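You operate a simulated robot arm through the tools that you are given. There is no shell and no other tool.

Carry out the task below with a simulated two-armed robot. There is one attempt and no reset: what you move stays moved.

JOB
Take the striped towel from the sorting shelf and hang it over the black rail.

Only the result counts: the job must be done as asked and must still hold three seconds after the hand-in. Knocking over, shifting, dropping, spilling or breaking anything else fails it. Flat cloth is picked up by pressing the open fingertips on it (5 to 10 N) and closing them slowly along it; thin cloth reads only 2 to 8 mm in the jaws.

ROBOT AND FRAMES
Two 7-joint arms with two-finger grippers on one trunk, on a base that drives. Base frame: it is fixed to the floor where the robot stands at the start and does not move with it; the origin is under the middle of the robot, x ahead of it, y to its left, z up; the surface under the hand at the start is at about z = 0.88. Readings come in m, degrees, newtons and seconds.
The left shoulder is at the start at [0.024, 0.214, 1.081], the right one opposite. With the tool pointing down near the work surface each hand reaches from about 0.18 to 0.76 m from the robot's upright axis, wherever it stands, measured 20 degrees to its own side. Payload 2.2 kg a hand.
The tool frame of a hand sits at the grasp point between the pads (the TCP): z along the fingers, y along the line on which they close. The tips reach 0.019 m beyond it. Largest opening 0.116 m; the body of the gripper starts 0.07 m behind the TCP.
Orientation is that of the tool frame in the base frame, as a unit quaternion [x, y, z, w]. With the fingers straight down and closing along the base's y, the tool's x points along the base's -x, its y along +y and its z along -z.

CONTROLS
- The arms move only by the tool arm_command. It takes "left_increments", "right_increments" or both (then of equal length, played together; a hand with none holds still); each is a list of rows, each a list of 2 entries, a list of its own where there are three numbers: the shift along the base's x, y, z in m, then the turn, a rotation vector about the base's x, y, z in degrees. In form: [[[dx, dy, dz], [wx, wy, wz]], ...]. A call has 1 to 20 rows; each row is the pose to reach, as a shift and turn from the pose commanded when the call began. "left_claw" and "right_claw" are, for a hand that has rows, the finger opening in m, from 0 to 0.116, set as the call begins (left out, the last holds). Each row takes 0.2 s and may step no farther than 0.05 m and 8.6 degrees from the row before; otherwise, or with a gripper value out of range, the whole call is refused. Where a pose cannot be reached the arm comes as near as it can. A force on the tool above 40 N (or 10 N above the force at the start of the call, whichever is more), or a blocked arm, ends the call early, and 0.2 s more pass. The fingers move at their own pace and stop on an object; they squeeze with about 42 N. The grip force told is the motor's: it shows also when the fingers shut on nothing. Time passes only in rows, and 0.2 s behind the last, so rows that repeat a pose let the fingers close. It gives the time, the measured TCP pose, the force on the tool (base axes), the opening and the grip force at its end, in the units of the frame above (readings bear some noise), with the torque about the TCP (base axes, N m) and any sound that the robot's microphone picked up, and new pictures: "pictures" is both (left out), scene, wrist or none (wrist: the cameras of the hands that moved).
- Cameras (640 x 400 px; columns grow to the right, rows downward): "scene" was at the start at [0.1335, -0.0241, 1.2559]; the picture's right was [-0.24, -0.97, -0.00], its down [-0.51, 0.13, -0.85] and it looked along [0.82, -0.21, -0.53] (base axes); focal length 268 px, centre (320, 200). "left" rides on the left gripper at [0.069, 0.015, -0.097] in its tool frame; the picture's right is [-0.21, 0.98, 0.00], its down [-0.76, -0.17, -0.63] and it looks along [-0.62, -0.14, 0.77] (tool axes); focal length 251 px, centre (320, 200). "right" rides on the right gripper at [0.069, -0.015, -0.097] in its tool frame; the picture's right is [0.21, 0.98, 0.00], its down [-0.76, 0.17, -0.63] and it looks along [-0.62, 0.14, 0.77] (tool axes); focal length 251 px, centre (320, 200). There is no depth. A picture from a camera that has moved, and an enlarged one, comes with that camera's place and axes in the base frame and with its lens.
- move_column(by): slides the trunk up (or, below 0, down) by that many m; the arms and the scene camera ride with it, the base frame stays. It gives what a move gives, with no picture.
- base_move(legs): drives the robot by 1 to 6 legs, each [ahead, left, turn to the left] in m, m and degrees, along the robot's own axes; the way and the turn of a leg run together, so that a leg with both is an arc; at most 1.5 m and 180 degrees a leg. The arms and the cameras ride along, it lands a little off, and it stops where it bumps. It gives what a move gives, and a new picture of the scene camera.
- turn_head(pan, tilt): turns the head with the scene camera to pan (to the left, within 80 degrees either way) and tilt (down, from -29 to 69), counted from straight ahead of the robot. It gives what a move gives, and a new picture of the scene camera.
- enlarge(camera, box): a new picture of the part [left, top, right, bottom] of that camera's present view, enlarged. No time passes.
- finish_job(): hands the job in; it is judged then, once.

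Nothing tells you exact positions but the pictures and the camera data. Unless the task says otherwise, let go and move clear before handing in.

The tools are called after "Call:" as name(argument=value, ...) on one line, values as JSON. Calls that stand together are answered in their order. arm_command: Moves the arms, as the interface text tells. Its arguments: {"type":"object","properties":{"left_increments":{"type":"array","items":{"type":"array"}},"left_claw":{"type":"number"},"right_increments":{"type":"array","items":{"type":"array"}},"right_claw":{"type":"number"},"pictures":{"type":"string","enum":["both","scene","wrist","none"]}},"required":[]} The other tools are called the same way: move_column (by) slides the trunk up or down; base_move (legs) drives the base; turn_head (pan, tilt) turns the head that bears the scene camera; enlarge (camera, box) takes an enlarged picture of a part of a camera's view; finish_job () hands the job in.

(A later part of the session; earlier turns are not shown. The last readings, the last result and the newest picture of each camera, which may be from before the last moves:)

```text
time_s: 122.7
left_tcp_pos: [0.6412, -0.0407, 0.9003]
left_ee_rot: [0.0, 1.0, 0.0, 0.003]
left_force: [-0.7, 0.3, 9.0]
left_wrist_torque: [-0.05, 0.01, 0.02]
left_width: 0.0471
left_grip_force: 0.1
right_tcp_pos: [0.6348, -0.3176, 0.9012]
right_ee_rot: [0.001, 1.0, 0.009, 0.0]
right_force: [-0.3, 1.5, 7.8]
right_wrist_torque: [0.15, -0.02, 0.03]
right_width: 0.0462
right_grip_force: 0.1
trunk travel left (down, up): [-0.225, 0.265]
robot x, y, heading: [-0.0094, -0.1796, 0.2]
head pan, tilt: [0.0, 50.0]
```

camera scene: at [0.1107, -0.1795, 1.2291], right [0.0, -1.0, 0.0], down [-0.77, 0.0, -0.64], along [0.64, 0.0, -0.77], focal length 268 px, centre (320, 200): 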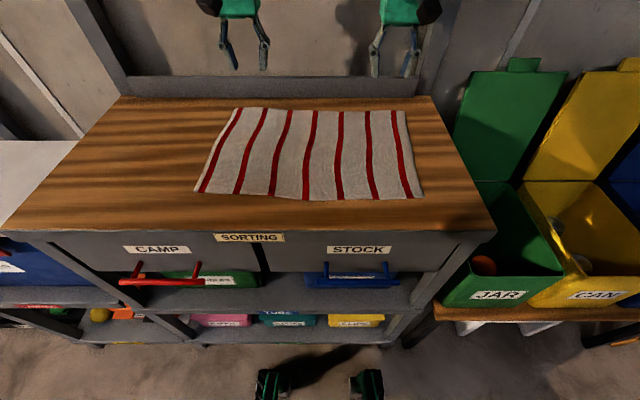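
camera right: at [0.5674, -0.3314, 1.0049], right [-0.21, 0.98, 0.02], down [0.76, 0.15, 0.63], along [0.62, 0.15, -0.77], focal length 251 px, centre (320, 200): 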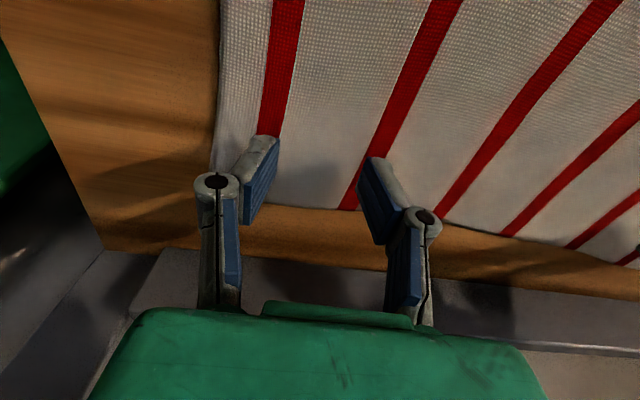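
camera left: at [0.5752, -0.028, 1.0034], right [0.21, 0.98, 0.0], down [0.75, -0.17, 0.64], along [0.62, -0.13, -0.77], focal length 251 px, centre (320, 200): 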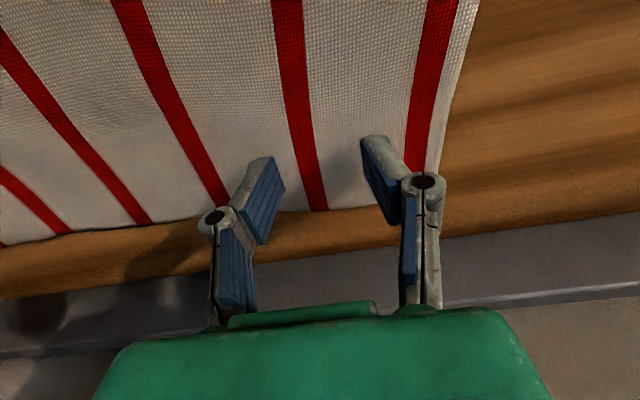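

Pressing is now 9 N and 8 N. I'll close the fingers in slow steps.

Call:
arm_command(left_increments=[[[0, 0, 0], [0, 0, 0]]], right_increments=[[[0, 0, 0], [0, 0, 0]]], left_claw=0.037, right_claw=0.037, pictures="none")

Call:
arm_command(left_increments=[[[0, 0, 0], [0, 0, 0]]], right_increments=[[[0, 0, 0], [0, 0, 0]]], left_claw=0.029, right_claw=0.029, pictures="wrist")

```text
time_s: 123.1
left_tcp_pos: [0.6407, -0.0406, 0.901]
left_ee_rot: [0.0, 1.0, 0.001, 0.003]
left_force: [-0.6, -1.8, 8.6]
left_wrist_torque: [-0.1, 0.01, 0.03]
left_width: 0.0383
left_grip_force: 0.1
right_tcp_pos: [0.634, -0.3167, 0.901]
right_ee_rot: [0.002, 1.0, 0.01, 0.0]
right_force: [-0.1, 2.3, 9.9]
right_wrist_torque: [0.3, -0.02, 0.05]
right_width: 0.0334
right_grip_force: 5.3
trunk travel left (down, up): [-0.225, 0.265]
robot x, y, heading: [-0.0107, -0.1801, 0.0]
head pan, tilt: [0.0, 50.0]
```

```text
time_s: 123.5
left_tcp_pos: [0.6408, -0.0414, 0.9007]
left_ee_rot: [0.0, 1.0, 0.001, 0.004]
left_force: [-0.4, -1.8, 10.1]
left_wrist_torque: [0.02, 0.01, 0.0]
left_width: 0.026
left_grip_force: 0.0
right_tcp_pos: [0.6338, -0.3154, 0.9009]
right_ee_rot: [0.001, 1.0, 0.009, -0.002]
right_force: [0.0, 0.5, 8.6]
right_wrist_torque: [0.08, -0.05, 0.01]
right_width: 0.0305
right_grip_force: 0.0
trunk travel left (down, up): [-0.225, 0.265]
robot x, y, heading: [-0.0149, -0.177, 0.1]
head pan, tilt: [0.0, 50.0]
camera right: at [0.5666, -0.3332, 0.9979], right [-0.21, 0.98, 0.02], down [0.76, 0.15, 0.63], along [0.62, 0.15, -0.77], focal length 251 px, centre (320, 200)
camera left: at [0.5707, -0.0282, 0.9968], right [0.21, 0.98, 0.0], down [0.75, -0.17, 0.64], along [0.62, -0.13, -0.77], focal length 251 px, centre (320, 200)
```

right: 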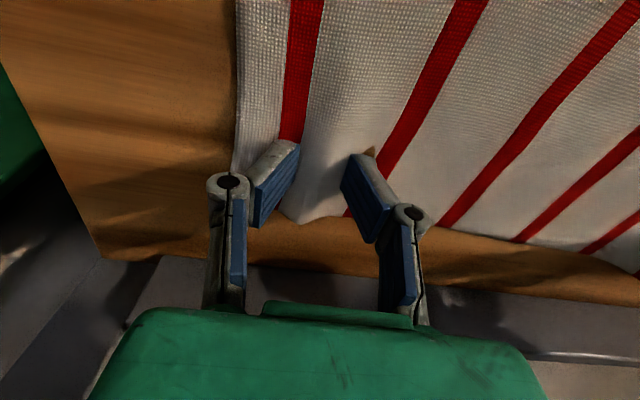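
left: 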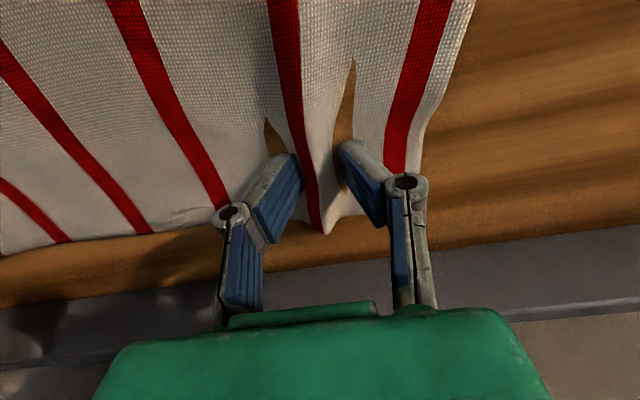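

The cloth is ridging up between the fingers of both hands. I'll continue closing slowly.

Call:
arm_command(left_increments=[[[0, 0, 0], [0, 0, 0]]], right_increments=[[[0, 0, 0], [0, 0, 0]]], left_claw=0.02, right_claw=0.02, pictures="none")

Call:
arm_command(left_increments=[[[0, 0, 0], [0, 0, 0]]], right_increments=[[[0, 0, 0], [0, 0, 0]]], left_claw=0.012, right_claw=0.012, pictures="none")

Call:
arm_command(left_increments=[[[0, 0, 0], [0, 0, 0]], [[0, 0, 0], [0, 0, 0]]], right_increments=[[[0, 0, 0], [0, 0, 0]], [[0, 0, 0], [0, 0, 0]]], left_claw=0.0, right_claw=0.0, pictures="both")

```text
time_s: 123.9
left_tcp_pos: [0.6409, -0.0417, 0.9001]
left_ee_rot: [-0.001, 1.0, 0.001, 0.003]
left_force: [0.1, -3.7, 7.1]
left_wrist_torque: [-0.21, 0.0, 0.01]
left_width: 0.0162
left_grip_force: 5.6
right_tcp_pos: [0.6336, -0.3161, 0.9011]
right_ee_rot: [0.001, 1.0, 0.009, -0.002]
right_force: [-0.5, 2.2, 10.8]
right_wrist_torque: [0.15, 0.02, -0.03]
right_width: 0.021
right_grip_force: 0.1
trunk travel left (down, up): [-0.225, 0.265]
robot x, y, heading: [-0.0143, -0.1767, -0.3]
head pan, tilt: [0.0, 50.0]
```

```text
time_s: 124.3
left_tcp_pos: [0.6409, -0.0416, 0.8995]
left_ee_rot: [0.0, 1.0, 0.001, 0.004]
left_force: [-0.6, -1.8, 9.3]
left_wrist_torque: [-0.08, 0.01, 0.02]
left_width: 0.0114
left_grip_force: 0.1
right_tcp_pos: [0.6336, -0.3175, 0.9002]
right_ee_rot: [0.001, 1.0, 0.009, -0.002]
right_force: [-0.2, 0.4, 6.9]
right_wrist_torque: [0.05, 0.02, 0.0]
right_width: 0.0064
right_grip_force: 0.0
trunk travel left (down, up): [-0.225, 0.265]
robot x, y, heading: [-0.0114, -0.1809, 0.2]
head pan, tilt: [0.0, 50.0]
```

```text
time_s: 124.9
left_tcp_pos: [0.6412, -0.0423, 0.9005]
left_ee_rot: [0.0, 1.0, 0.001, 0.004]
left_force: [1.3, -3.5, 6.6]
left_wrist_torque: [-0.04, 0.07, -0.01]
left_width: 0.0045
left_grip_force: 37.7
right_tcp_pos: [0.6333, -0.3169, 0.9003]
right_ee_rot: [0.001, 1.0, 0.009, -0.002]
right_force: [-0.5, 2.0, 3.8]
right_wrist_torque: [0.02, 0.05, -0.05]
right_width: 0.0
right_grip_force: 28.6
trunk travel left (down, up): [-0.225, 0.265]
robot x, y, heading: [-0.0129, -0.178, 0.2]
head pan, tilt: [0.0, 50.0]
camera scene: at [0.1113, -0.1804, 1.2289], right [0.0, -1.0, 0.0], down [-0.77, 0.0, -0.64], along [0.64, 0.0, -0.77], focal length 268 px, centre (320, 200)
camera right: at [0.5669, -0.3336, 0.9971], right [-0.21, 0.98, 0.02], down [0.76, 0.15, 0.63], along [0.61, 0.15, -0.77], focal length 251 px, centre (320, 200)
camera left: at [0.5711, -0.0287, 0.9963], right [0.21, 0.98, 0.0], down [0.75, -0.17, 0.64], along [0.62, -0.13, -0.77], focal length 251 px, centre (320, 200)
```

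scene: 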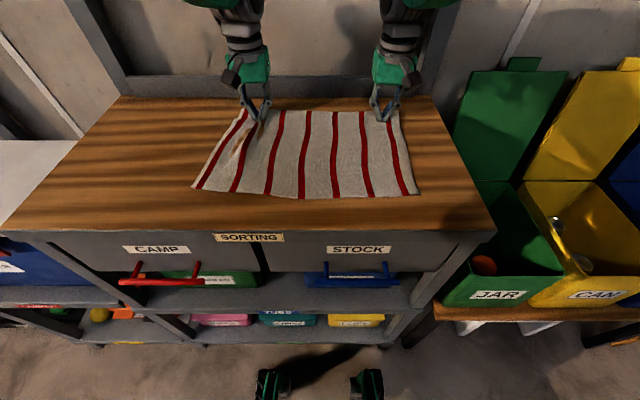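
right: 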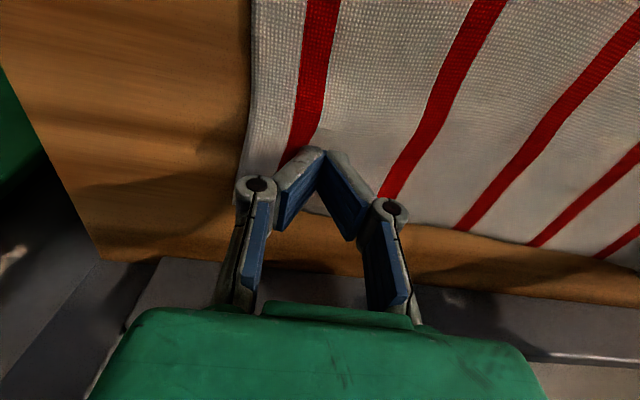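
left: 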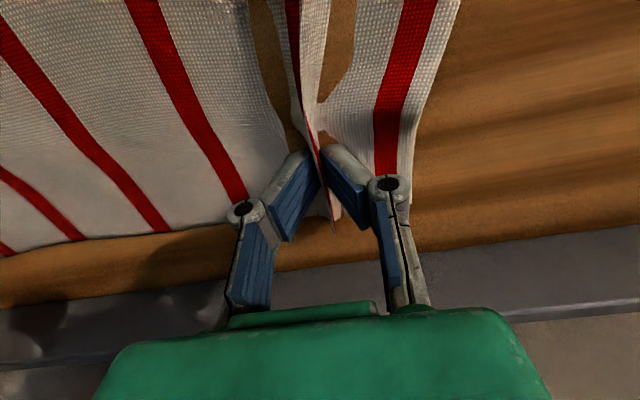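

The left hand has cloth (4.5 mm), but the right slipped off it (0 mm). I'll reopen the right and press a little harder.

Call:
arm_command(right_increments=[[[0, 0, 0.006], [0, 0, 0]], [[0, 0, 0.006], [0, 0, 0]], [[0, 0, 0.006], [0, 0, 0]]], right_claw=0.045, pictures="none")

Call:
arm_command(right_increments=[[[0, 0, -0.003], [0, 0, 0]], [[0, 0, -0.0065], [0, 0, 0]], [[0, 0, -0.0065], [0, 0, 0]]], pictures="wrist")

```text
time_s: 125.7
left_tcp_pos: [0.6417, -0.041, 0.9004]
left_ee_rot: [-0.001, 1.0, 0.001, 0.004]
left_force: [0.5, -0.1, 10.8]
left_wrist_torque: [0.11, 0.0, -0.01]
left_width: 0.0025
left_grip_force: 27.3
right_tcp_pos: [0.6339, -0.3168, 0.9075]
right_ee_rot: [0.001, 1.0, 0.009, -0.001]
right_force: [0.1, -1.2, -0.2]
right_wrist_torque: [-0.01, -0.01, -0.02]
right_width: 0.0451
right_grip_force: 0.0
trunk travel left (down, up): [-0.225, 0.265]
robot x, y, heading: [-0.0123, -0.1791, 0.2]
head pan, tilt: [0.0, 50.0]
```

```text
time_s: 126.5
left_tcp_pos: [0.6414, -0.0417, 0.9009]
left_ee_rot: [0.001, 1.0, 0.001, 0.004]
left_force: [0.7, -1.1, 6.2]
left_wrist_torque: [0.0, 0.03, -0.01]
left_width: 0.0043
left_grip_force: 38.1
right_tcp_pos: [0.6334, -0.3172, 0.9019]
right_ee_rot: [0.001, 1.0, 0.009, -0.002]
right_force: [0.7, 0.9, 7.3]
right_wrist_torque: [-0.1, 0.0, -0.02]
right_width: 0.041
right_grip_force: 0.0
trunk travel left (down, up): [-0.225, 0.265]
robot x, y, heading: [-0.0099, -0.1784, -0.1]
head pan, tilt: [0.0, 50.0]
camera right: at [0.5661, -0.3328, 0.9981], right [-0.21, 0.98, 0.02], down [0.76, 0.15, 0.63], along [0.62, 0.15, -0.77], focal length 251 px, centre (320, 200)
```

right: 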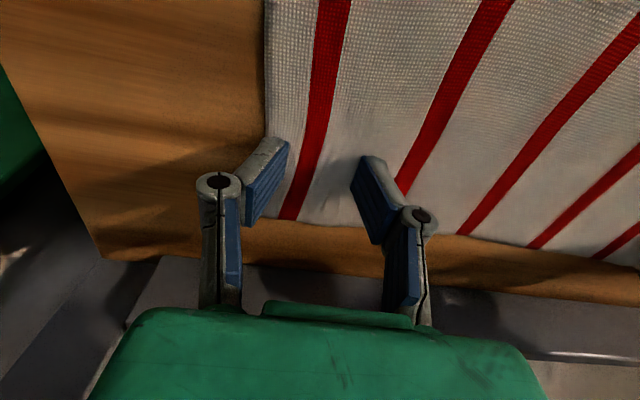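

The towel shifted a little left, so the outer right finger is at its edge. I'll lift, move the right hand 3 cm inward, and press again.

Call:
arm_command(right_increments=[[[0, 0, 0.008], [0, 0, 0]], [[0, 0.015, 0.008], [0, 0, 0]], [[0, 0.03, 0.008], [0, 0, 0]], [[0, 0.03, 0.003], [0, 0, 0]], [[0, 0.03, -0.0005], [0, 0, 0]], [[0, 0.03, -0.0005], [0, 0, 0]]], right_claw=0.05, pictures="wrist")

```text
time_s: 127.9
left_tcp_pos: [0.6411, -0.0406, 0.9006]
left_ee_rot: [0.0, 1.0, 0.0, 0.003]
left_force: [0.1, -0.7, 6.5]
left_wrist_torque: [-0.13, 0.1, 0.01]
left_width: 0.0036
left_grip_force: 30.0
right_tcp_pos: [0.6347, -0.2844, 0.9003]
right_ee_rot: [0.001, 1.0, 0.009, -0.001]
right_force: [0.9, 1.4, 14.1]
right_wrist_torque: [0.33, -0.04, 0.01]
right_width: 0.048
right_grip_force: 5.9
trunk travel left (down, up): [-0.225, 0.265]
robot x, y, heading: [-0.0082, -0.1813, 0.3]
head pan, tilt: [0.0, 50.0]
camera right: at [0.5671, -0.3011, 0.9971], right [-0.21, 0.98, 0.02], down [0.76, 0.15, 0.63], along [0.62, 0.15, -0.77], focal length 251 px, centre (320, 200)
```

right: 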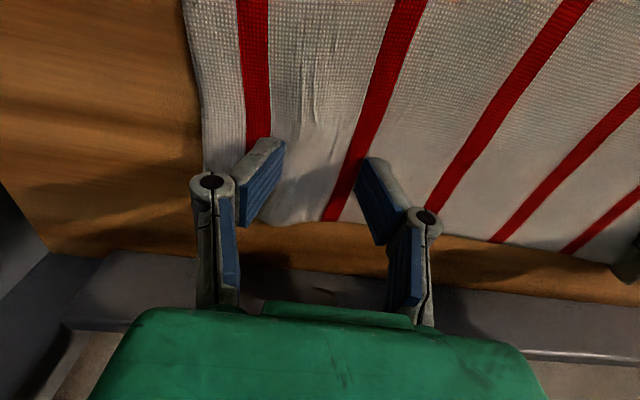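

Now the right hand is well on the cloth at 14 N; I'll ease it slightly and close in small steps.

Call:
arm_command(right_increments=[[[0, 0, 0.0008], [0, 0, 0]], [[0, 0, 0.0008], [0, 0, 0]]], right_claw=0.042, pictures="none")

Call:
arm_command(right_increments=[[[0, 0, 0], [0, 0, 0]]], right_claw=0.036, pictures="none")

Call:
arm_command(right_increments=[[[0, 0, 0], [0, 0, 0]]], right_claw=0.03, pictures="wrist")

```text
time_s: 128.5
left_tcp_pos: [0.6399, -0.041, 0.9014]
left_ee_rot: [-0.001, 1.0, -0.001, 0.004]
left_force: [-0.7, -1.2, 5.5]
left_wrist_torque: [-0.03, 0.01, -0.02]
left_width: 0.0044
left_grip_force: 32.6
right_tcp_pos: [0.6345, -0.2845, 0.9012]
right_ee_rot: [0.001, 1.0, 0.011, -0.001]
right_force: [-0.7, 6.4, 15.7]
right_wrist_torque: [0.39, -0.05, -0.02]
right_width: 0.0416
right_grip_force: 7.7
trunk travel left (down, up): [-0.225, 0.265]
robot x, y, heading: [-0.0097, -0.1789, 0.0]
head pan, tilt: [0.0, 50.0]
```

```text
time_s: 128.9
left_tcp_pos: [0.6402, -0.0416, 0.9009]
left_ee_rot: [0.0, 1.0, 0.0, 0.003]
left_force: [-1.2, -6.3, 5.5]
left_wrist_torque: [-0.13, -0.02, -0.01]
left_width: 0.0033
left_grip_force: 32.9
right_tcp_pos: [0.6337, -0.2847, 0.9018]
right_ee_rot: [0.001, 1.0, 0.008, -0.001]
right_force: [-0.2, 2.8, 16.9]
right_wrist_torque: [0.21, -0.03, 0.03]
right_width: 0.0367
right_grip_force: 0.2
trunk travel left (down, up): [-0.225, 0.265]
robot x, y, heading: [-0.0114, -0.1776, 0.1]
head pan, tilt: [0.0, 50.0]
```

```text
time_s: 129.3
left_tcp_pos: [0.6405, -0.0412, 0.9009]
left_ee_rot: [0.0, 1.0, 0.0, 0.004]
left_force: [-0.4, -6.7, 3.1]
left_wrist_torque: [-0.11, 0.0, 0.01]
left_width: 0.0035
left_grip_force: 32.0
right_tcp_pos: [0.6337, -0.2845, 0.9011]
right_ee_rot: [0.001, 1.0, 0.009, -0.001]
right_force: [-1.6, 3.9, 19.2]
right_wrist_torque: [0.28, -0.08, 0.04]
right_width: 0.0309
right_grip_force: 0.8
trunk travel left (down, up): [-0.225, 0.265]
robot x, y, heading: [-0.0065, -0.1829, -0.1]
head pan, tilt: [0.0, 50.0]
camera right: at [0.5666, -0.3016, 0.9979], right [-0.21, 0.98, 0.02], down [0.76, 0.15, 0.63], along [0.62, 0.15, -0.77], focal length 251 px, centre (320, 200)
```

right: 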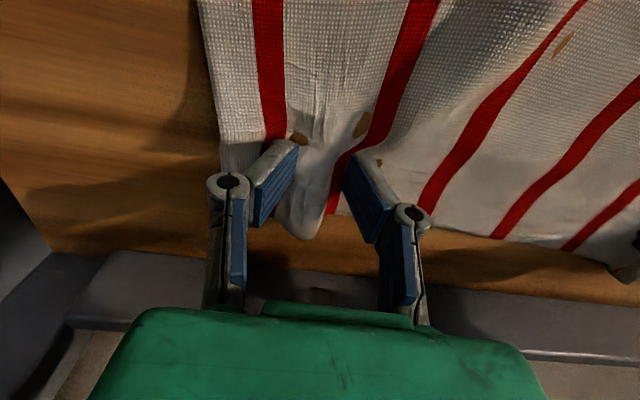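

The ridge is forming on the right; force has risen to 19 N, so I'll ease 1 mm up while continuing to close.

Call:
arm_command(right_increments=[[[0, 0, 0.001], [0, 0, 0]]], right_claw=0.024, pictures="none")

Call:
arm_command(right_increments=[[[0, 0, 0], [0, 0, 0]]], right_claw=0.017, pictures="none")

Call:
arm_command(right_increments=[[[0, 0, 0], [0, 0, 0]]], right_claw=0.01, pictures="none")

Call:
arm_command(right_increments=[[[0, 0, 0], [0, 0, 0]], [[0, 0, 0], [0, 0, 0]]], right_claw=0.0, pictures="both")

```text
time_s: 129.7
left_tcp_pos: [0.6415, -0.0418, 0.9008]
left_ee_rot: [0.0, 1.0, 0.001, 0.003]
left_force: [-1.1, -7.3, 5.2]
left_wrist_torque: [-0.11, 0.01, 0.0]
left_width: 0.0035
left_grip_force: 33.3
right_tcp_pos: [0.6335, -0.2857, 0.8999]
right_ee_rot: [0.002, 1.0, 0.009, -0.002]
right_force: [-0.5, 9.5, 16.2]
right_wrist_torque: [0.46, -0.02, 0.04]
right_width: 0.0236
right_grip_force: 7.9
trunk travel left (down, up): [-0.225, 0.265]
robot x, y, heading: [-0.0157, -0.1756, 0.1]
head pan, tilt: [0.0, 50.0]
```

```text
time_s: 130.1
left_tcp_pos: [0.6408, -0.0423, 0.901]
left_ee_rot: [0.0, 1.0, 0.001, 0.003]
left_force: [-0.1, -6.0, 4.2]
left_wrist_torque: [-0.22, 0.0, 0.06]
left_width: 0.0032
left_grip_force: 30.3
right_tcp_pos: [0.6349, -0.2859, 0.9001]
right_ee_rot: [0.001, 1.0, 0.009, -0.001]
right_force: [-1.2, 4.1, 13.3]
right_wrist_torque: [0.28, 0.0, 0.0]
right_width: 0.0198
right_grip_force: 0.8
trunk travel left (down, up): [-0.225, 0.265]
robot x, y, heading: [-0.0125, -0.1817, 0.2]
head pan, tilt: [0.0, 50.0]
```

```text
time_s: 130.5
left_tcp_pos: [0.6413, -0.0423, 0.9004]
left_ee_rot: [0.001, 1.0, 0.0, 0.004]
left_force: [0.2, -8.1, 8.6]
left_wrist_torque: [0.02, -0.01, 0.06]
left_width: 0.004
left_grip_force: 34.6
right_tcp_pos: [0.634, -0.2843, 0.9011]
right_ee_rot: [0.002, 1.0, 0.01, -0.002]
right_force: [-0.4, 6.1, 10.3]
right_wrist_torque: [0.07, -0.02, -0.05]
right_width: 0.0128
right_grip_force: 3.5
trunk travel left (down, up): [-0.225, 0.265]
robot x, y, heading: [-0.0126, -0.1776, -0.1]
head pan, tilt: [0.0, 50.0]
```

```text
time_s: 131.1
left_tcp_pos: [0.6404, -0.0407, 0.9007]
left_ee_rot: [0.0, 1.0, 0.001, 0.004]
left_force: [-0.9, -0.1, 1.4]
left_wrist_torque: [0.07, 0.04, -0.02]
left_width: 0.0045
left_grip_force: 37.8
right_tcp_pos: [0.6346, -0.286, 0.9018]
right_ee_rot: [0.002, 1.0, 0.008, -0.001]
right_force: [-0.5, 0.0, 8.5]
right_wrist_torque: [-0.08, -0.03, 0.02]
right_width: 0.0021
right_grip_force: 27.6
trunk travel left (down, up): [-0.225, 0.265]
robot x, y, heading: [-0.0129, -0.1778, 0.3]
head pan, tilt: [0.0, 50.0]
camera scene: at [0.1113, -0.1793, 1.2289], right [0.0, -1.0, 0.0], down [-0.77, 0.0, -0.64], along [0.64, 0.0, -0.77], focal length 268 px, centre (320, 200)
camera right: at [0.568, -0.3021, 0.9976], right [-0.21, 0.98, 0.02], down [0.76, 0.15, 0.63], along [0.62, 0.15, -0.77], focal length 251 px, centre (320, 200)
```

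scene: 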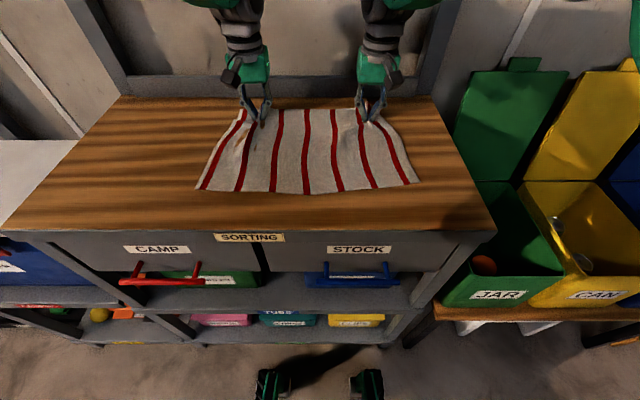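
right: 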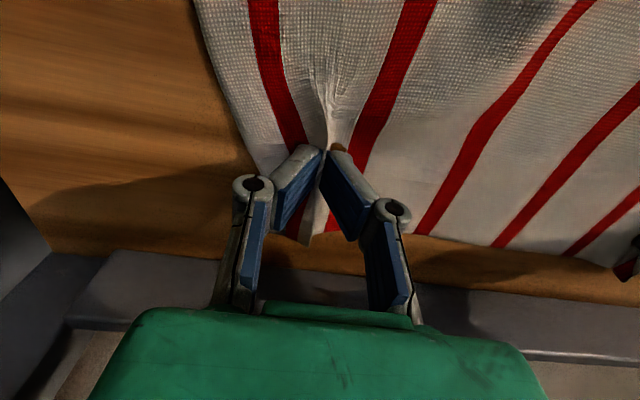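

Both hands now hold a fold (4.5 mm and 2.1 mm). I'll lift both a little to test the grip.

Call:
arm_command(left_increments=[[[0, 0, 0.01], [0, 0, 0]], [[0, 0, 0.02], [0, 0, 0]], [[0, 0, 0.03], [0, 0, 0]], [[0, 0, 0.04], [0, 0, 0]], [[0, 0, 0.04], [0, 0, 0]]], right_increments=[[[0, 0, 0.01], [0, 0, 0]], [[0, 0, 0.02], [0, 0, 0]], [[0, 0, 0.03], [0, 0, 0]], [[0, 0, 0.04], [0, 0, 0]], [[0, 0, 0.04], [0, 0, 0]]], pictures="both")

```text
time_s: 132.3
left_tcp_pos: [0.6432, -0.0428, 0.9395]
left_ee_rot: [-0.001, 1.0, 0.0, 0.002]
left_force: [0.2, -0.8, 0.9]
left_wrist_torque: [-0.12, 0.03, -0.03]
left_width: 0.0034
left_grip_force: 28.5
right_tcp_pos: [0.635, -0.2851, 0.9404]
right_ee_rot: [0.001, 1.0, 0.008, -0.003]
right_force: [-0.9, 1.4, 0.7]
right_wrist_torque: [-0.03, 0.05, -0.03]
right_width: 0.0039
right_grip_force: 31.3
trunk travel left (down, up): [-0.225, 0.265]
robot x, y, heading: [-0.0116, -0.1802, 0.2]
head pan, tilt: [0.0, 50.0]
camera scene: at [0.1138, -0.1793, 1.2285], right [0.0, -1.0, 0.0], down [-0.77, 0.0, -0.64], along [0.64, 0.0, -0.77], focal length 268 px, centre (320, 200)
camera right: at [0.5693, -0.3016, 1.0369], right [-0.21, 0.98, 0.02], down [0.76, 0.15, 0.63], along [0.61, 0.15, -0.78], focal length 251 px, centre (320, 200)
camera left: at [0.5726, -0.0281, 1.0351], right [0.21, 0.98, 0.0], down [0.75, -0.17, 0.64], along [0.62, -0.13, -0.77], focal length 251 px, centre (320, 200)
```

scene: 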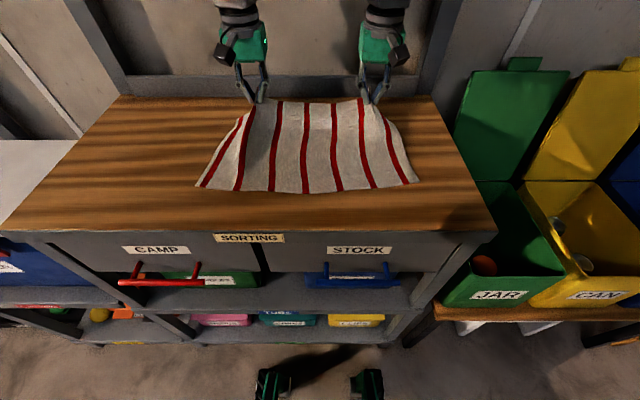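
right: 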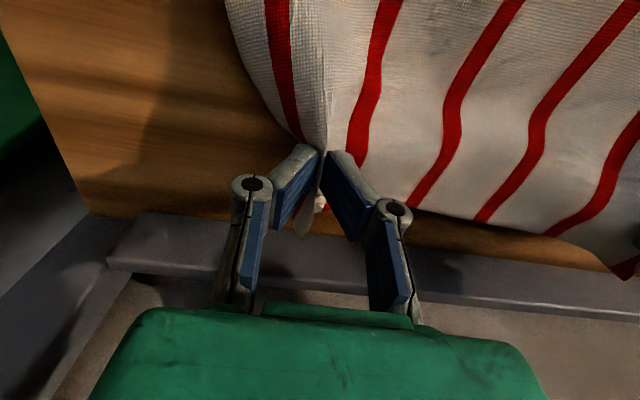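
left: 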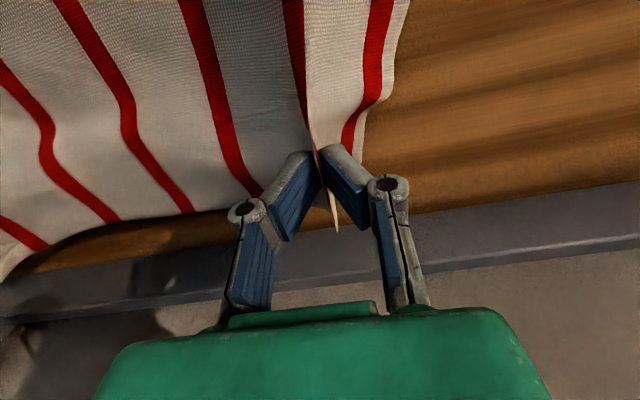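

Both grips hold. I'll lift the towel and retract the hands toward the robot so it hangs clear of the table.

Call:
arm_command(left_increments=[[[-0.01, 0, 0.025], [0, 0, 0]], [[-0.03, 0, 0.05], [0, 0, 0]], [[-0.05, 0, 0.075], [0, 0, 0]], [[-0.075, 0, 0.1], [0, 0, 0]], [[-0.1, 0, 0.125], [0, 0, 0]], [[-0.125, 0, 0.15], [0, 0, 0]], [[-0.15, 0, 0.17], [0, 0, 0]], [[-0.175, 0, 0.19], [0, 0, 0]], [[-0.2, 0, 0.21], [0, 0, 0]], [[-0.23, 0, 0.22], [0, 0, 0]], [[-0.23, 0, 0.22], [0, 0, 0]]], right_increments=[[[-0.01, 0, 0.025], [0, 0, 0]], [[-0.03, 0, 0.05], [0, 0, 0]], [[-0.05, 0, 0.075], [0, 0, 0]], [[-0.075, 0, 0.1], [0, 0, 0]], [[-0.1, 0, 0.125], [0, 0, 0]], [[-0.125, 0, 0.15], [0, 0, 0]], [[-0.15, 0, 0.17], [0, 0, 0]], [[-0.175, 0, 0.19], [0, 0, 0]], [[-0.2, 0, 0.21], [0, 0, 0]], [[-0.23, 0, 0.22], [0, 0, 0]], [[-0.23, 0, 0.22], [0, 0, 0]]], pictures="both")

```text
time_s: 134.7
left_tcp_pos: [0.4126, -0.039, 1.1582]
left_ee_rot: [0.0, 1.0, 0.001, 0.001]
left_force: [0.3, -0.6, 0.4]
left_wrist_torque: [-0.06, 0.0, 0.04]
left_width: 0.0034
left_grip_force: 32.8
right_tcp_pos: [0.4087, -0.2874, 1.1573]
right_ee_rot: [0.001, 1.0, 0.008, -0.003]
right_force: [-0.3, 0.5, -0.7]
right_wrist_torque: [0.01, 0.04, 0.01]
right_width: 0.0023
right_grip_force: 30.0
trunk travel left (down, up): [-0.225, 0.265]
robot x, y, heading: [-0.0153, -0.1777, 0.2]
head pan, tilt: [0.0, 50.0]
camera scene: at [0.1123, -0.179, 1.2286], right [0.0, -1.0, 0.0], down [-0.77, 0.0, -0.64], along [0.64, 0.0, -0.77], focal length 268 px, centre (320, 200)
camera right: at [0.3414, -0.303, 1.2557], right [-0.21, 0.98, 0.02], down [0.76, 0.15, 0.63], along [0.61, 0.15, -0.78], focal length 251 px, centre (320, 200)
camera left: at [0.3426, -0.0261, 1.2551], right [0.21, 0.98, 0.0], down [0.75, -0.17, 0.63], along [0.62, -0.13, -0.77], focal length 251 px, centre (320, 200)
```

scene: 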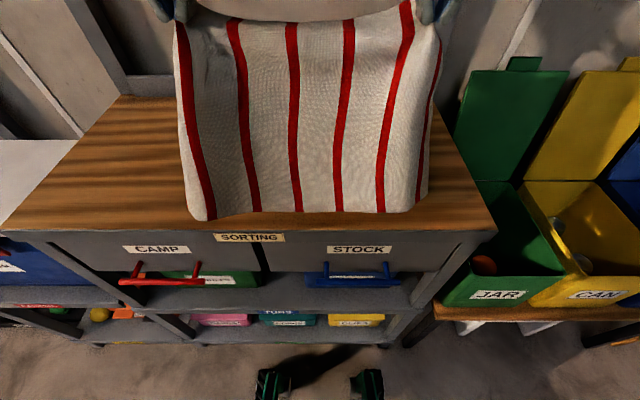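
right: 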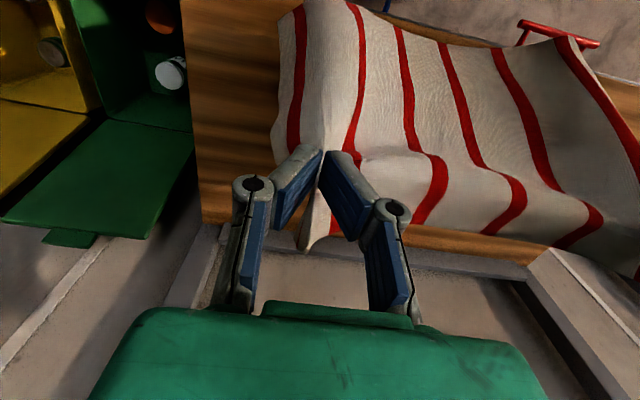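
left: 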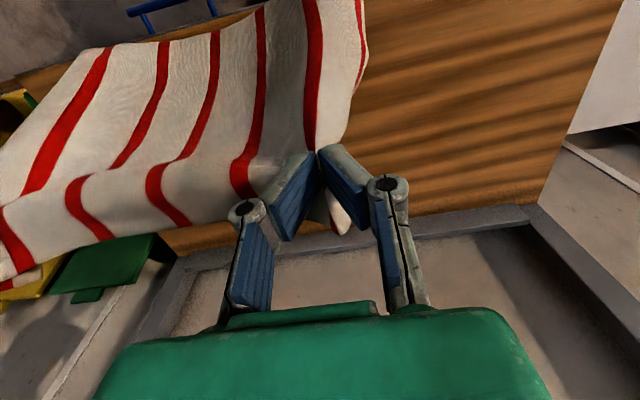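

The towel hangs from both hands. I'll raise the trunk slightly, back away from the table, and turn left.

Call:
move_column(by=0.05)

Call:
base_move(legs=[[-0.25, 0, 0]])

Call:
base_move(legs=[[0, 0, 90]])

```text
time_s: 135.6
left_tcp_pos: [0.4112, -0.0398, 1.2093]
left_ee_rot: [0.0, 1.0, 0.002, 0.002]
left_force: [-0.5, 0.6, -0.1]
left_wrist_torque: [-0.02, -0.02, 0.04]
left_width: 0.0043
left_grip_force: 33.4
right_tcp_pos: [0.4067, -0.2871, 1.209]
right_ee_rot: [0.001, 1.0, 0.009, -0.003]
right_force: [0.7, 0.0, 0.0]
right_wrist_torque: [0.02, 0.0, -0.03]
right_width: 0.0035
right_grip_force: 33.1
trunk travel left (down, up): [-0.275, 0.215]
robot x, y, heading: [-0.0137, -0.1789, 0.1]
head pan, tilt: [0.0, 50.0]
```

```text
time_s: 137.5
left_tcp_pos: [0.1535, -0.0396, 1.2101]
left_ee_rot: [-0.003, 1.0, 0.0, 0.002]
left_force: [0.1, 1.1, -0.5]
left_wrist_torque: [-0.01, 0.0, 0.0]
left_width: 0.0044
left_grip_force: 37.9
right_tcp_pos: [0.1488, -0.2864, 1.2088]
right_ee_rot: [-0.001, 1.0, 0.009, -0.002]
right_force: [0.6, 1.8, -0.4]
right_wrist_torque: [0.0, 0.01, -0.03]
right_width: 0.0032
right_grip_force: 33.2
trunk travel left (down, up): [-0.275, 0.215]
robot x, y, heading: [-0.2705, -0.1765, 0.3]
head pan, tilt: [0.0, 50.0]
camera scene: at [-0.1458, -0.1795, 1.2788], right [0.01, -1.0, 0.0], down [-0.77, 0.0, -0.64], along [0.64, 0.0, -0.77], focal length 268 px, centre (320, 200)
```

scene: 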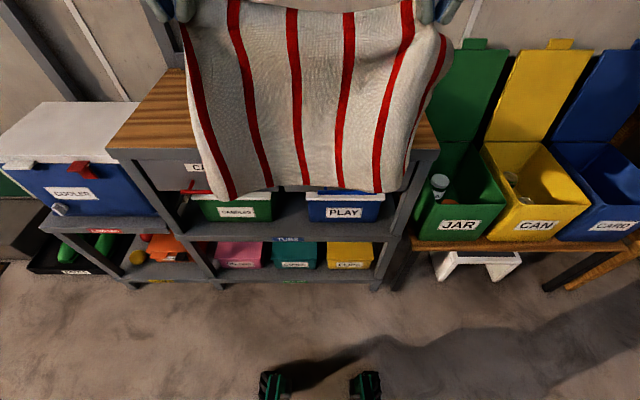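

```text
time_s: 141.8
left_tcp_pos: [-0.4247, 0.2339, 1.2113]
left_ee_rot: [0.722, -0.691, -0.002, -0.002]
left_force: [-0.2, -1.5, -1.6]
left_wrist_torque: [-0.03, 0.01, -0.01]
left_width: 0.002
left_grip_force: 26.3
right_tcp_pos: [-0.1787, 0.2408, 1.2111]
right_ee_rot: [0.721, -0.693, -0.005, 0.007]
right_force: [0.1, 0.1, -2.0]
right_wrist_torque: [-0.01, 0.0, 0.0]
right_width: 0.0024
right_grip_force: 29.0
trunk travel left (down, up): [-0.275, 0.215]
robot x, y, heading: [-0.2716, -0.1786, 92.5]
head pan, tilt: [0.0, 50.0]
camera scene: at [-0.2712, -0.0616, 1.2789], right [1.0, 0.04, 0.0], down [0.03, -0.77, -0.64], along [-0.03, 0.64, -0.77], focal length 268 px, centre (320, 200)
```

scene: 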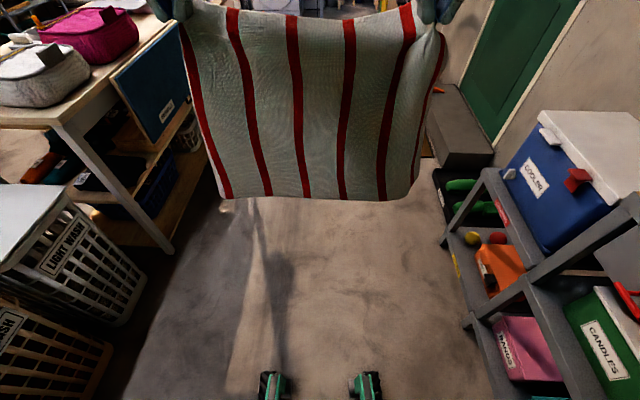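

The towel hangs nicely between the hands. I'll back down the aisle to y≈−1.3, keeping heading 90°.

Call:
base_move(legs=[[-1.12, 0, -2.5]])

Call:
move_column(by=-0.27)

Call:
arm_command(left_increments=[[[0, 0, -0.02], [0, 0, 0]], [[0, 0, -0.04], [0, 0, 0]], [[0, 0, -0.06], [0, 0, 0]], [[0, 0, -0.08], [0, 0, 0]], [[0, 0, -0.08], [0, 0, 0]]], right_increments=[[[0, 0, -0.02], [0, 0, 0]], [[0, 0, -0.04], [0, 0, 0]], [[0, 0, -0.06], [0, 0, 0]], [[0, 0, -0.08], [0, 0, 0]], [[0, 0, -0.08], [0, 0, 0]]], pictures="scene")

```text
time_s: 147.6
left_tcp_pos: [-0.3837, -0.9036, 1.212]
left_ee_rot: [-0.702, 0.712, 0.004, 0.002]
left_force: [-0.4, -0.5, 0.3]
left_wrist_torque: [-0.02, -0.03, 0.01]
left_width: 0.0031
left_grip_force: 32.5
right_tcp_pos: [-0.1381, -0.9104, 1.2114]
right_ee_rot: [-0.702, 0.712, 0.006, -0.005]
right_force: [0.4, 0.6, -0.5]
right_wrist_torque: [0.01, -0.02, 0.04]
right_width: 0.0043
right_grip_force: 37.1
trunk travel left (down, up): [-0.275, 0.215]
robot x, y, heading: [-0.2499, -1.319, 89.2]
head pan, tilt: [0.0, 50.0]
camera scene: at [-0.2466, -1.2041, 1.2789], right [1.0, -0.01, 0.0], down [-0.01, -0.77, -0.64], along [0.01, 0.64, -0.77], focal length 268 px, centre (320, 200)
```

scene: 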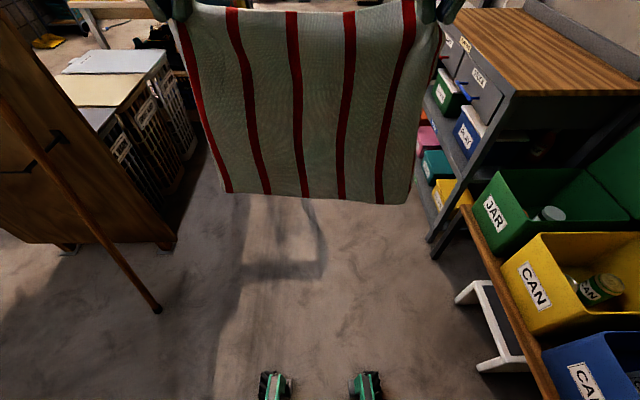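

```text
time_s: 150.4
left_tcp_pos: [-0.3838, -0.9066, 0.9441]
left_ee_rot: [-0.702, 0.712, 0.006, 0.003]
left_force: [-0.1, 1.1, 0.2]
left_wrist_torque: [-0.04, -0.02, -0.01]
left_width: 0.003
left_grip_force: 32.7
right_tcp_pos: [-0.1375, -0.9126, 0.9427]
right_ee_rot: [-0.702, 0.712, 0.007, -0.005]
right_force: [0.2, -0.4, -0.4]
right_wrist_torque: [-0.01, 0.07, -0.04]
right_width: 0.0034
right_grip_force: 29.5
trunk travel left (down, up): [-0.005, 0.485]
robot x, y, heading: [-0.2504, -1.3245, 89.4]
head pan, tilt: [0.0, 50.0]
```

```text
time_s: 151.6
left_tcp_pos: [-0.3841, -0.9062, 0.8625]
left_ee_rot: [-0.703, 0.712, 0.005, 0.004]
left_force: [-0.2, -0.9, 0.7]
left_wrist_torque: [-0.03, 0.0, 0.01]
left_width: 0.0032
left_grip_force: 32.7
right_tcp_pos: [-0.139, -0.9134, 0.8629]
right_ee_rot: [-0.701, 0.713, 0.007, -0.005]
right_force: [0.4, -1.4, -0.8]
right_wrist_torque: [0.02, -0.04, -0.04]
right_width: 0.0032
right_grip_force: 29.2
trunk travel left (down, up): [-0.005, 0.485]
robot x, y, heading: [-0.2517, -1.3229, 89.1]
head pan, tilt: [0.0, 50.0]
camera scene: at [-0.2468, -1.2051, 1.009], right [1.0, -0.01, 0.0], down [-0.01, -0.77, -0.64], along [0.01, 0.64, -0.77], focal length 268 px, centre (320, 200)
```

scene: 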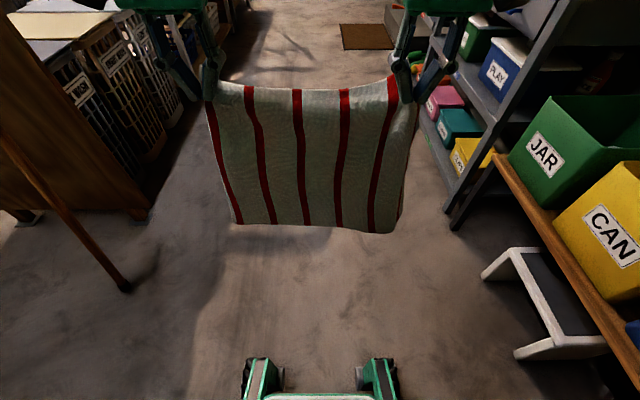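

The towel is held securely and low enough to go beneath the hangers. I'll strafe left toward the rail in two stages.

Call:
base_move(legs=[[0, 0.55, 0.8]])

Call:
turn_head(pan=35, tilt=15)

```text
time_s: 154.7
left_tcp_pos: [-0.9249, -0.9056, 0.8624]
left_ee_rot: [0.709, -0.705, -0.004, -0.004]
left_force: [-0.6, -0.3, 0.4]
left_wrist_torque: [0.0, 0.01, -0.04]
left_width: 0.0034
left_grip_force: 32.6
right_tcp_pos: [-0.6809, -0.9107, 0.8612]
right_ee_rot: [0.708, -0.706, -0.006, 0.007]
right_force: [-0.4, 0.0, -0.9]
right_wrist_torque: [-0.01, -0.02, -0.03]
right_width: 0.0035
right_grip_force: 31.1
trunk travel left (down, up): [-0.005, 0.485]
robot x, y, heading: [-0.7851, -1.3218, 90.2]
head pan, tilt: [0.0, 50.0]
camera scene: at [-0.7833, -1.2031, 1.0089], right [1.0, 0.01, 0.0], down [0.0, -0.77, -0.64], along [0.0, 0.64, -0.77], focal length 268 px, centre (320, 200)
```

scene: 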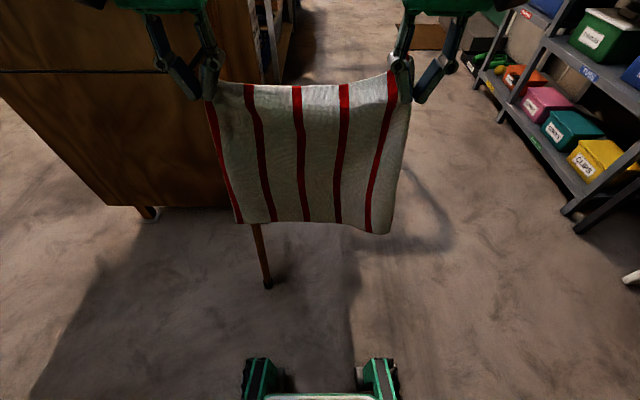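

```text
time_s: 155.7
left_tcp_pos: [-0.9264, -0.908, 0.8633]
left_ee_rot: [0.709, -0.705, -0.005, -0.004]
left_force: [-0.3, 0.3, 0.2]
left_wrist_torque: [0.01, 0.02, -0.01]
left_width: 0.0033
left_grip_force: 32.3
right_tcp_pos: [-0.6819, -0.9115, 0.8637]
right_ee_rot: [0.707, -0.707, -0.007, 0.005]
right_force: [-0.1, -0.5, -0.9]
right_wrist_torque: [0.01, -0.03, 0.04]
right_width: 0.0043
right_grip_force: 35.9
trunk travel left (down, up): [-0.005, 0.485]
robot x, y, heading: [-0.7846, -1.3237, 90.6]
head pan, tilt: [35.0, 15.0]
camera scene: at [-0.8373, -1.2038, 1.0626], right [0.82, 0.58, 0.0], down [0.15, -0.21, -0.97], along [-0.56, 0.79, -0.26], focal length 268 px, centre (320, 200)
```

scene: 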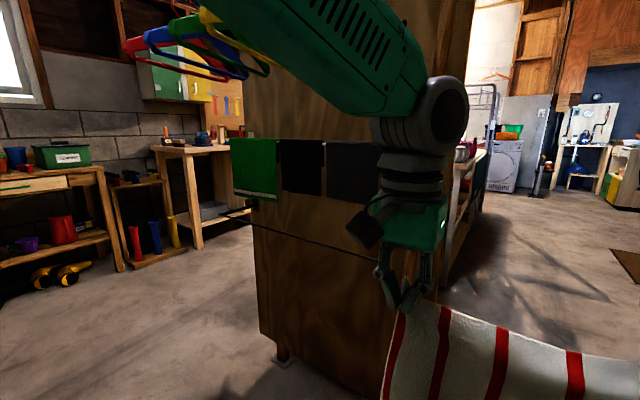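

The red hanger's front end is at about (−1.56, −0.91, 1.24), so my elbows must stay low or behind that. I'll check where the left elbow is.

Call:
turn_head(pan=45, tilt=-20)

Call:
turn_head(pan=70, tilt=-20)

```text
time_s: 156.7
left_tcp_pos: [-0.926, -0.9076, 0.8635]
left_ee_rot: [0.709, -0.705, -0.005, -0.005]
left_force: [0.9, 0.2, 1.2]
left_wrist_torque: [-0.01, -0.02, -0.04]
left_width: 0.0032
left_grip_force: 31.8
right_tcp_pos: [-0.6828, -0.9104, 0.8638]
right_ee_rot: [0.708, -0.706, -0.007, 0.005]
right_force: [1.0, -0.6, -0.7]
right_wrist_torque: [0.03, 0.09, 0.02]
right_width: 0.0042
right_grip_force: 37.3
trunk travel left (down, up): [-0.005, 0.485]
robot x, y, heading: [-0.7821, -1.3222, 90.4]
head pan, tilt: [45.0, -20.0]
camera scene: at [-0.8374, -1.2264, 1.1161], right [0.7, 0.71, 0.0], down [-0.24, 0.24, -0.94], along [-0.67, 0.66, 0.34], focal length 268 px, centre (320, 200)
```

scene: 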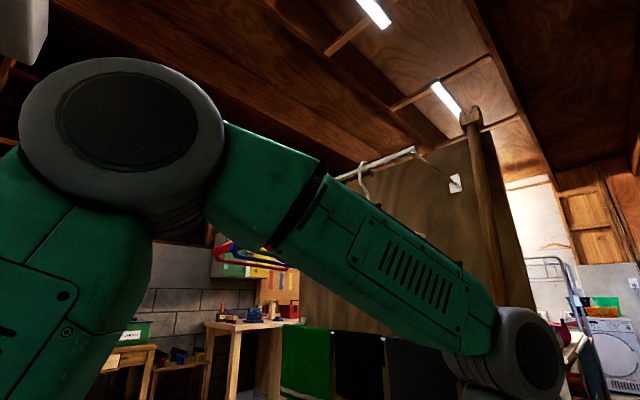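

```text
time_s: 157.6
left_tcp_pos: [-0.9257, -0.9082, 0.8635]
left_ee_rot: [0.709, -0.706, -0.004, -0.005]
left_force: [-0.5, 0.8, -0.4]
left_wrist_torque: [-0.01, -0.01, 0.01]
left_width: 0.0032
left_grip_force: 32.4
right_tcp_pos: [-0.682, -0.9107, 0.8629]
right_ee_rot: [0.707, -0.707, -0.007, 0.004]
right_force: [-1.3, 0.4, -0.1]
right_wrist_torque: [-0.01, 0.03, -0.02]
right_width: 0.0042
right_grip_force: 37.3
trunk travel left (down, up): [-0.005, 0.485]
robot x, y, heading: [-0.7877, -1.3172, 90.2]
head pan, tilt: [70.0, -20.0]
camera scene: at [-0.8548, -1.2542, 1.1162], right [0.34, 0.94, 0.0], down [-0.32, 0.11, -0.94], along [-0.88, 0.32, 0.34], focal length 268 px, centre (320, 200)
```

scene: 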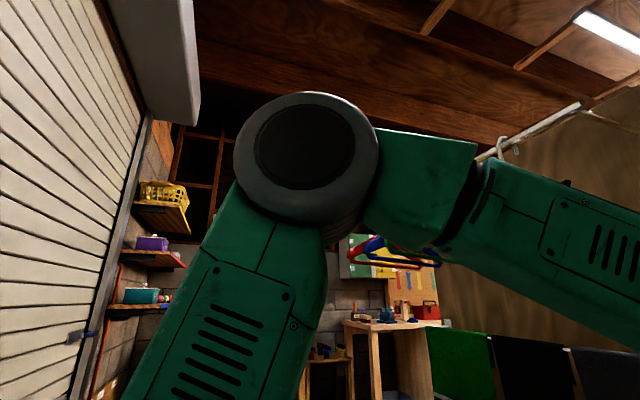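

The left elbow sits near (−1.05, −1.2, 1.2), well behind the hangers, and the forearm drops toward the wrist. Safe to continue; I'll strafe the rest of the way.

Call:
base_move(legs=[[0, 0.45, -0.3]])

Call:
turn_head(pan=0, tilt=20)

```text
time_s: 160.3
left_tcp_pos: [-1.3565, -0.912, 0.8654]
left_ee_rot: [0.71, -0.705, -0.009, -0.001]
left_force: [0.9, 0.1, -0.4]
left_wrist_torque: [0.02, 0.07, -0.04]
left_width: 0.0032
left_grip_force: 32.2
right_tcp_pos: [-1.1137, -0.9142, 0.8621]
right_ee_rot: [0.707, -0.707, -0.011, 0.009]
right_force: [0.6, 1.9, -0.5]
right_wrist_torque: [0.03, 0.05, -0.01]
right_width: 0.0021
right_grip_force: 27.5
trunk travel left (down, up): [-0.005, 0.485]
robot x, y, heading: [-1.2258, -1.3249, 90.7]
head pan, tilt: [70.0, -20.0]
camera scene: at [-1.2834, -1.2571, 1.1169], right [0.34, 0.94, -0.01], down [-0.33, 0.11, -0.94], along [-0.88, 0.32, 0.35], focal length 268 px, centre (320, 200)
```

scene: 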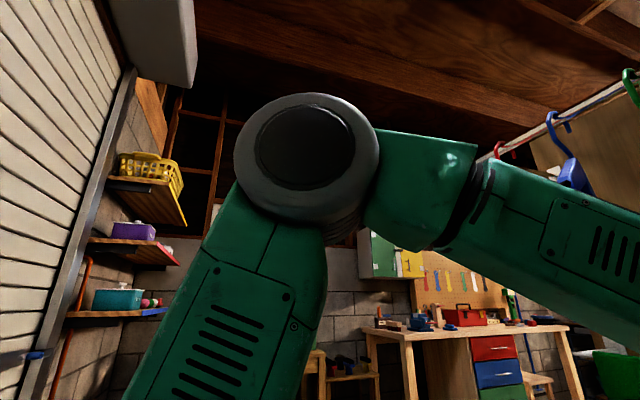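

```text
time_s: 161.7
left_tcp_pos: [-1.3618, -0.9126, 0.8646]
left_ee_rot: [0.709, -0.705, -0.008, -0.004]
left_force: [1.5, -0.3, -0.6]
left_wrist_torque: [0.02, 0.02, 0.0]
left_width: 0.0032
left_grip_force: 32.2
right_tcp_pos: [-1.1172, -0.9161, 0.8639]
right_ee_rot: [0.708, -0.706, -0.009, 0.005]
right_force: [-0.4, -0.7, -1.4]
right_wrist_torque: [0.03, -0.03, -0.01]
right_width: 0.0025
right_grip_force: 28.0
trunk travel left (down, up): [-0.005, 0.485]
robot x, y, heading: [-1.2252, -1.3201, 90.3]
head pan, tilt: [0.0, 20.0]
camera scene: at [-1.2193, -1.1897, 1.0545], right [1.0, 0.01, 0.0], down [0.0, -0.34, -0.94], along [-0.01, 0.94, -0.34], focal length 268 px, centre (320, 200)
```

scene: 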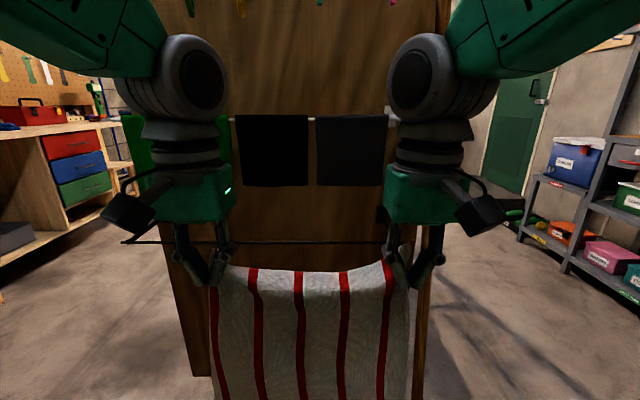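

I have a direct view: the black rail runs just ahead (y≈−0.66, z≈0.76), with the towel held about 25 cm in front of it, centred at x≈−1.24. I'll tilt the hands 45° forward while advancing, staying above and in front of the rail.

Call:
arm_command(left_increments=[[[0, 0.02, 0.005], [6, 0, 0]], [[0, 0.04, 0.01], [12, 0, 0]], [[0, 0.06, 0.015], [18, 0, 0]], [[0, 0.08, 0.015], [24, 0, 0]], [[0, 0.1, 0.015], [30, 0, 0]], [[0, 0.12, 0.015], [36, 0, 0]], [[0, 0.14, 0.015], [42, 0, 0]], [[0, 0.15, 0.015], [45, 0, 0]], [[0, 0.15, 0.015], [45, 0, 0]]], right_increments=[[[0, 0.02, 0.005], [6, 0, 0]], [[0, 0.04, 0.01], [12, 0, 0]], [[0, 0.06, 0.015], [18, 0, 0]], [[0, 0.08, 0.015], [24, 0, 0]], [[0, 0.1, 0.015], [30, 0, 0]], [[0, 0.12, 0.015], [36, 0, 0]], [[0, 0.14, 0.015], [42, 0, 0]], [[0, 0.15, 0.015], [45, 0, 0]], [[0, 0.15, 0.015], [45, 0, 0]]], pictures="both")

```text
time_s: 163.7
left_tcp_pos: [-1.3657, -0.7646, 0.8784]
left_ee_rot: [0.653, -0.649, -0.275, -0.277]
left_force: [-0.3, 0.0, 0.6]
left_wrist_torque: [0.04, 0.01, -0.03]
left_width: 0.0031
left_grip_force: 32.1
right_tcp_pos: [-1.1195, -0.7645, 0.8786]
right_ee_rot: [0.655, -0.649, -0.278, -0.268]
right_force: [0.2, -0.2, 1.3]
right_wrist_torque: [-0.04, -0.07, -0.04]
right_width: 0.0019
right_grip_force: 28.6
trunk travel left (down, up): [-0.005, 0.485]
robot x, y, heading: [-1.2268, -1.322, 90.2]
head pan, tilt: [0.0, 20.0]
camera scene: at [-1.2235, -1.1894, 1.0544], right [1.0, 0.01, 0.0], down [0.0, -0.34, -0.94], along [-0.01, 0.94, -0.34], focal length 268 px, centre (320, 200)
camera right: at [-1.1014, -0.8825, 0.8981], right [-0.98, -0.16, -0.14], down [-0.16, 0.08, 0.98], along [-0.15, 0.98, -0.1], focal length 251 px, centre (320, 200)
camera left: at [-1.3814, -0.8831, 0.8955], right [-0.98, 0.14, 0.15], down [0.16, 0.07, 0.98], along [0.13, 0.99, -0.09], focal length 251 px, centre (320, 200)
```

scene: 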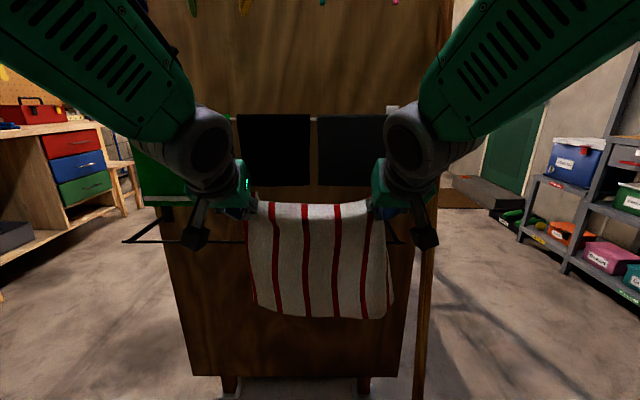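
right: 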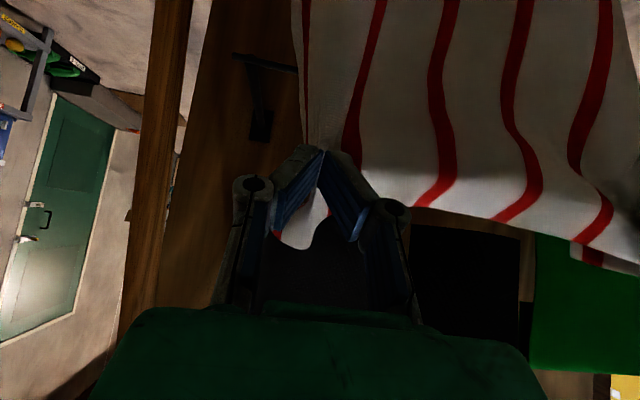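
left: 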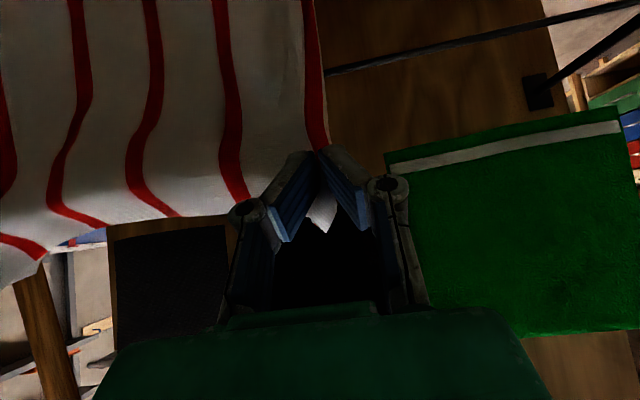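

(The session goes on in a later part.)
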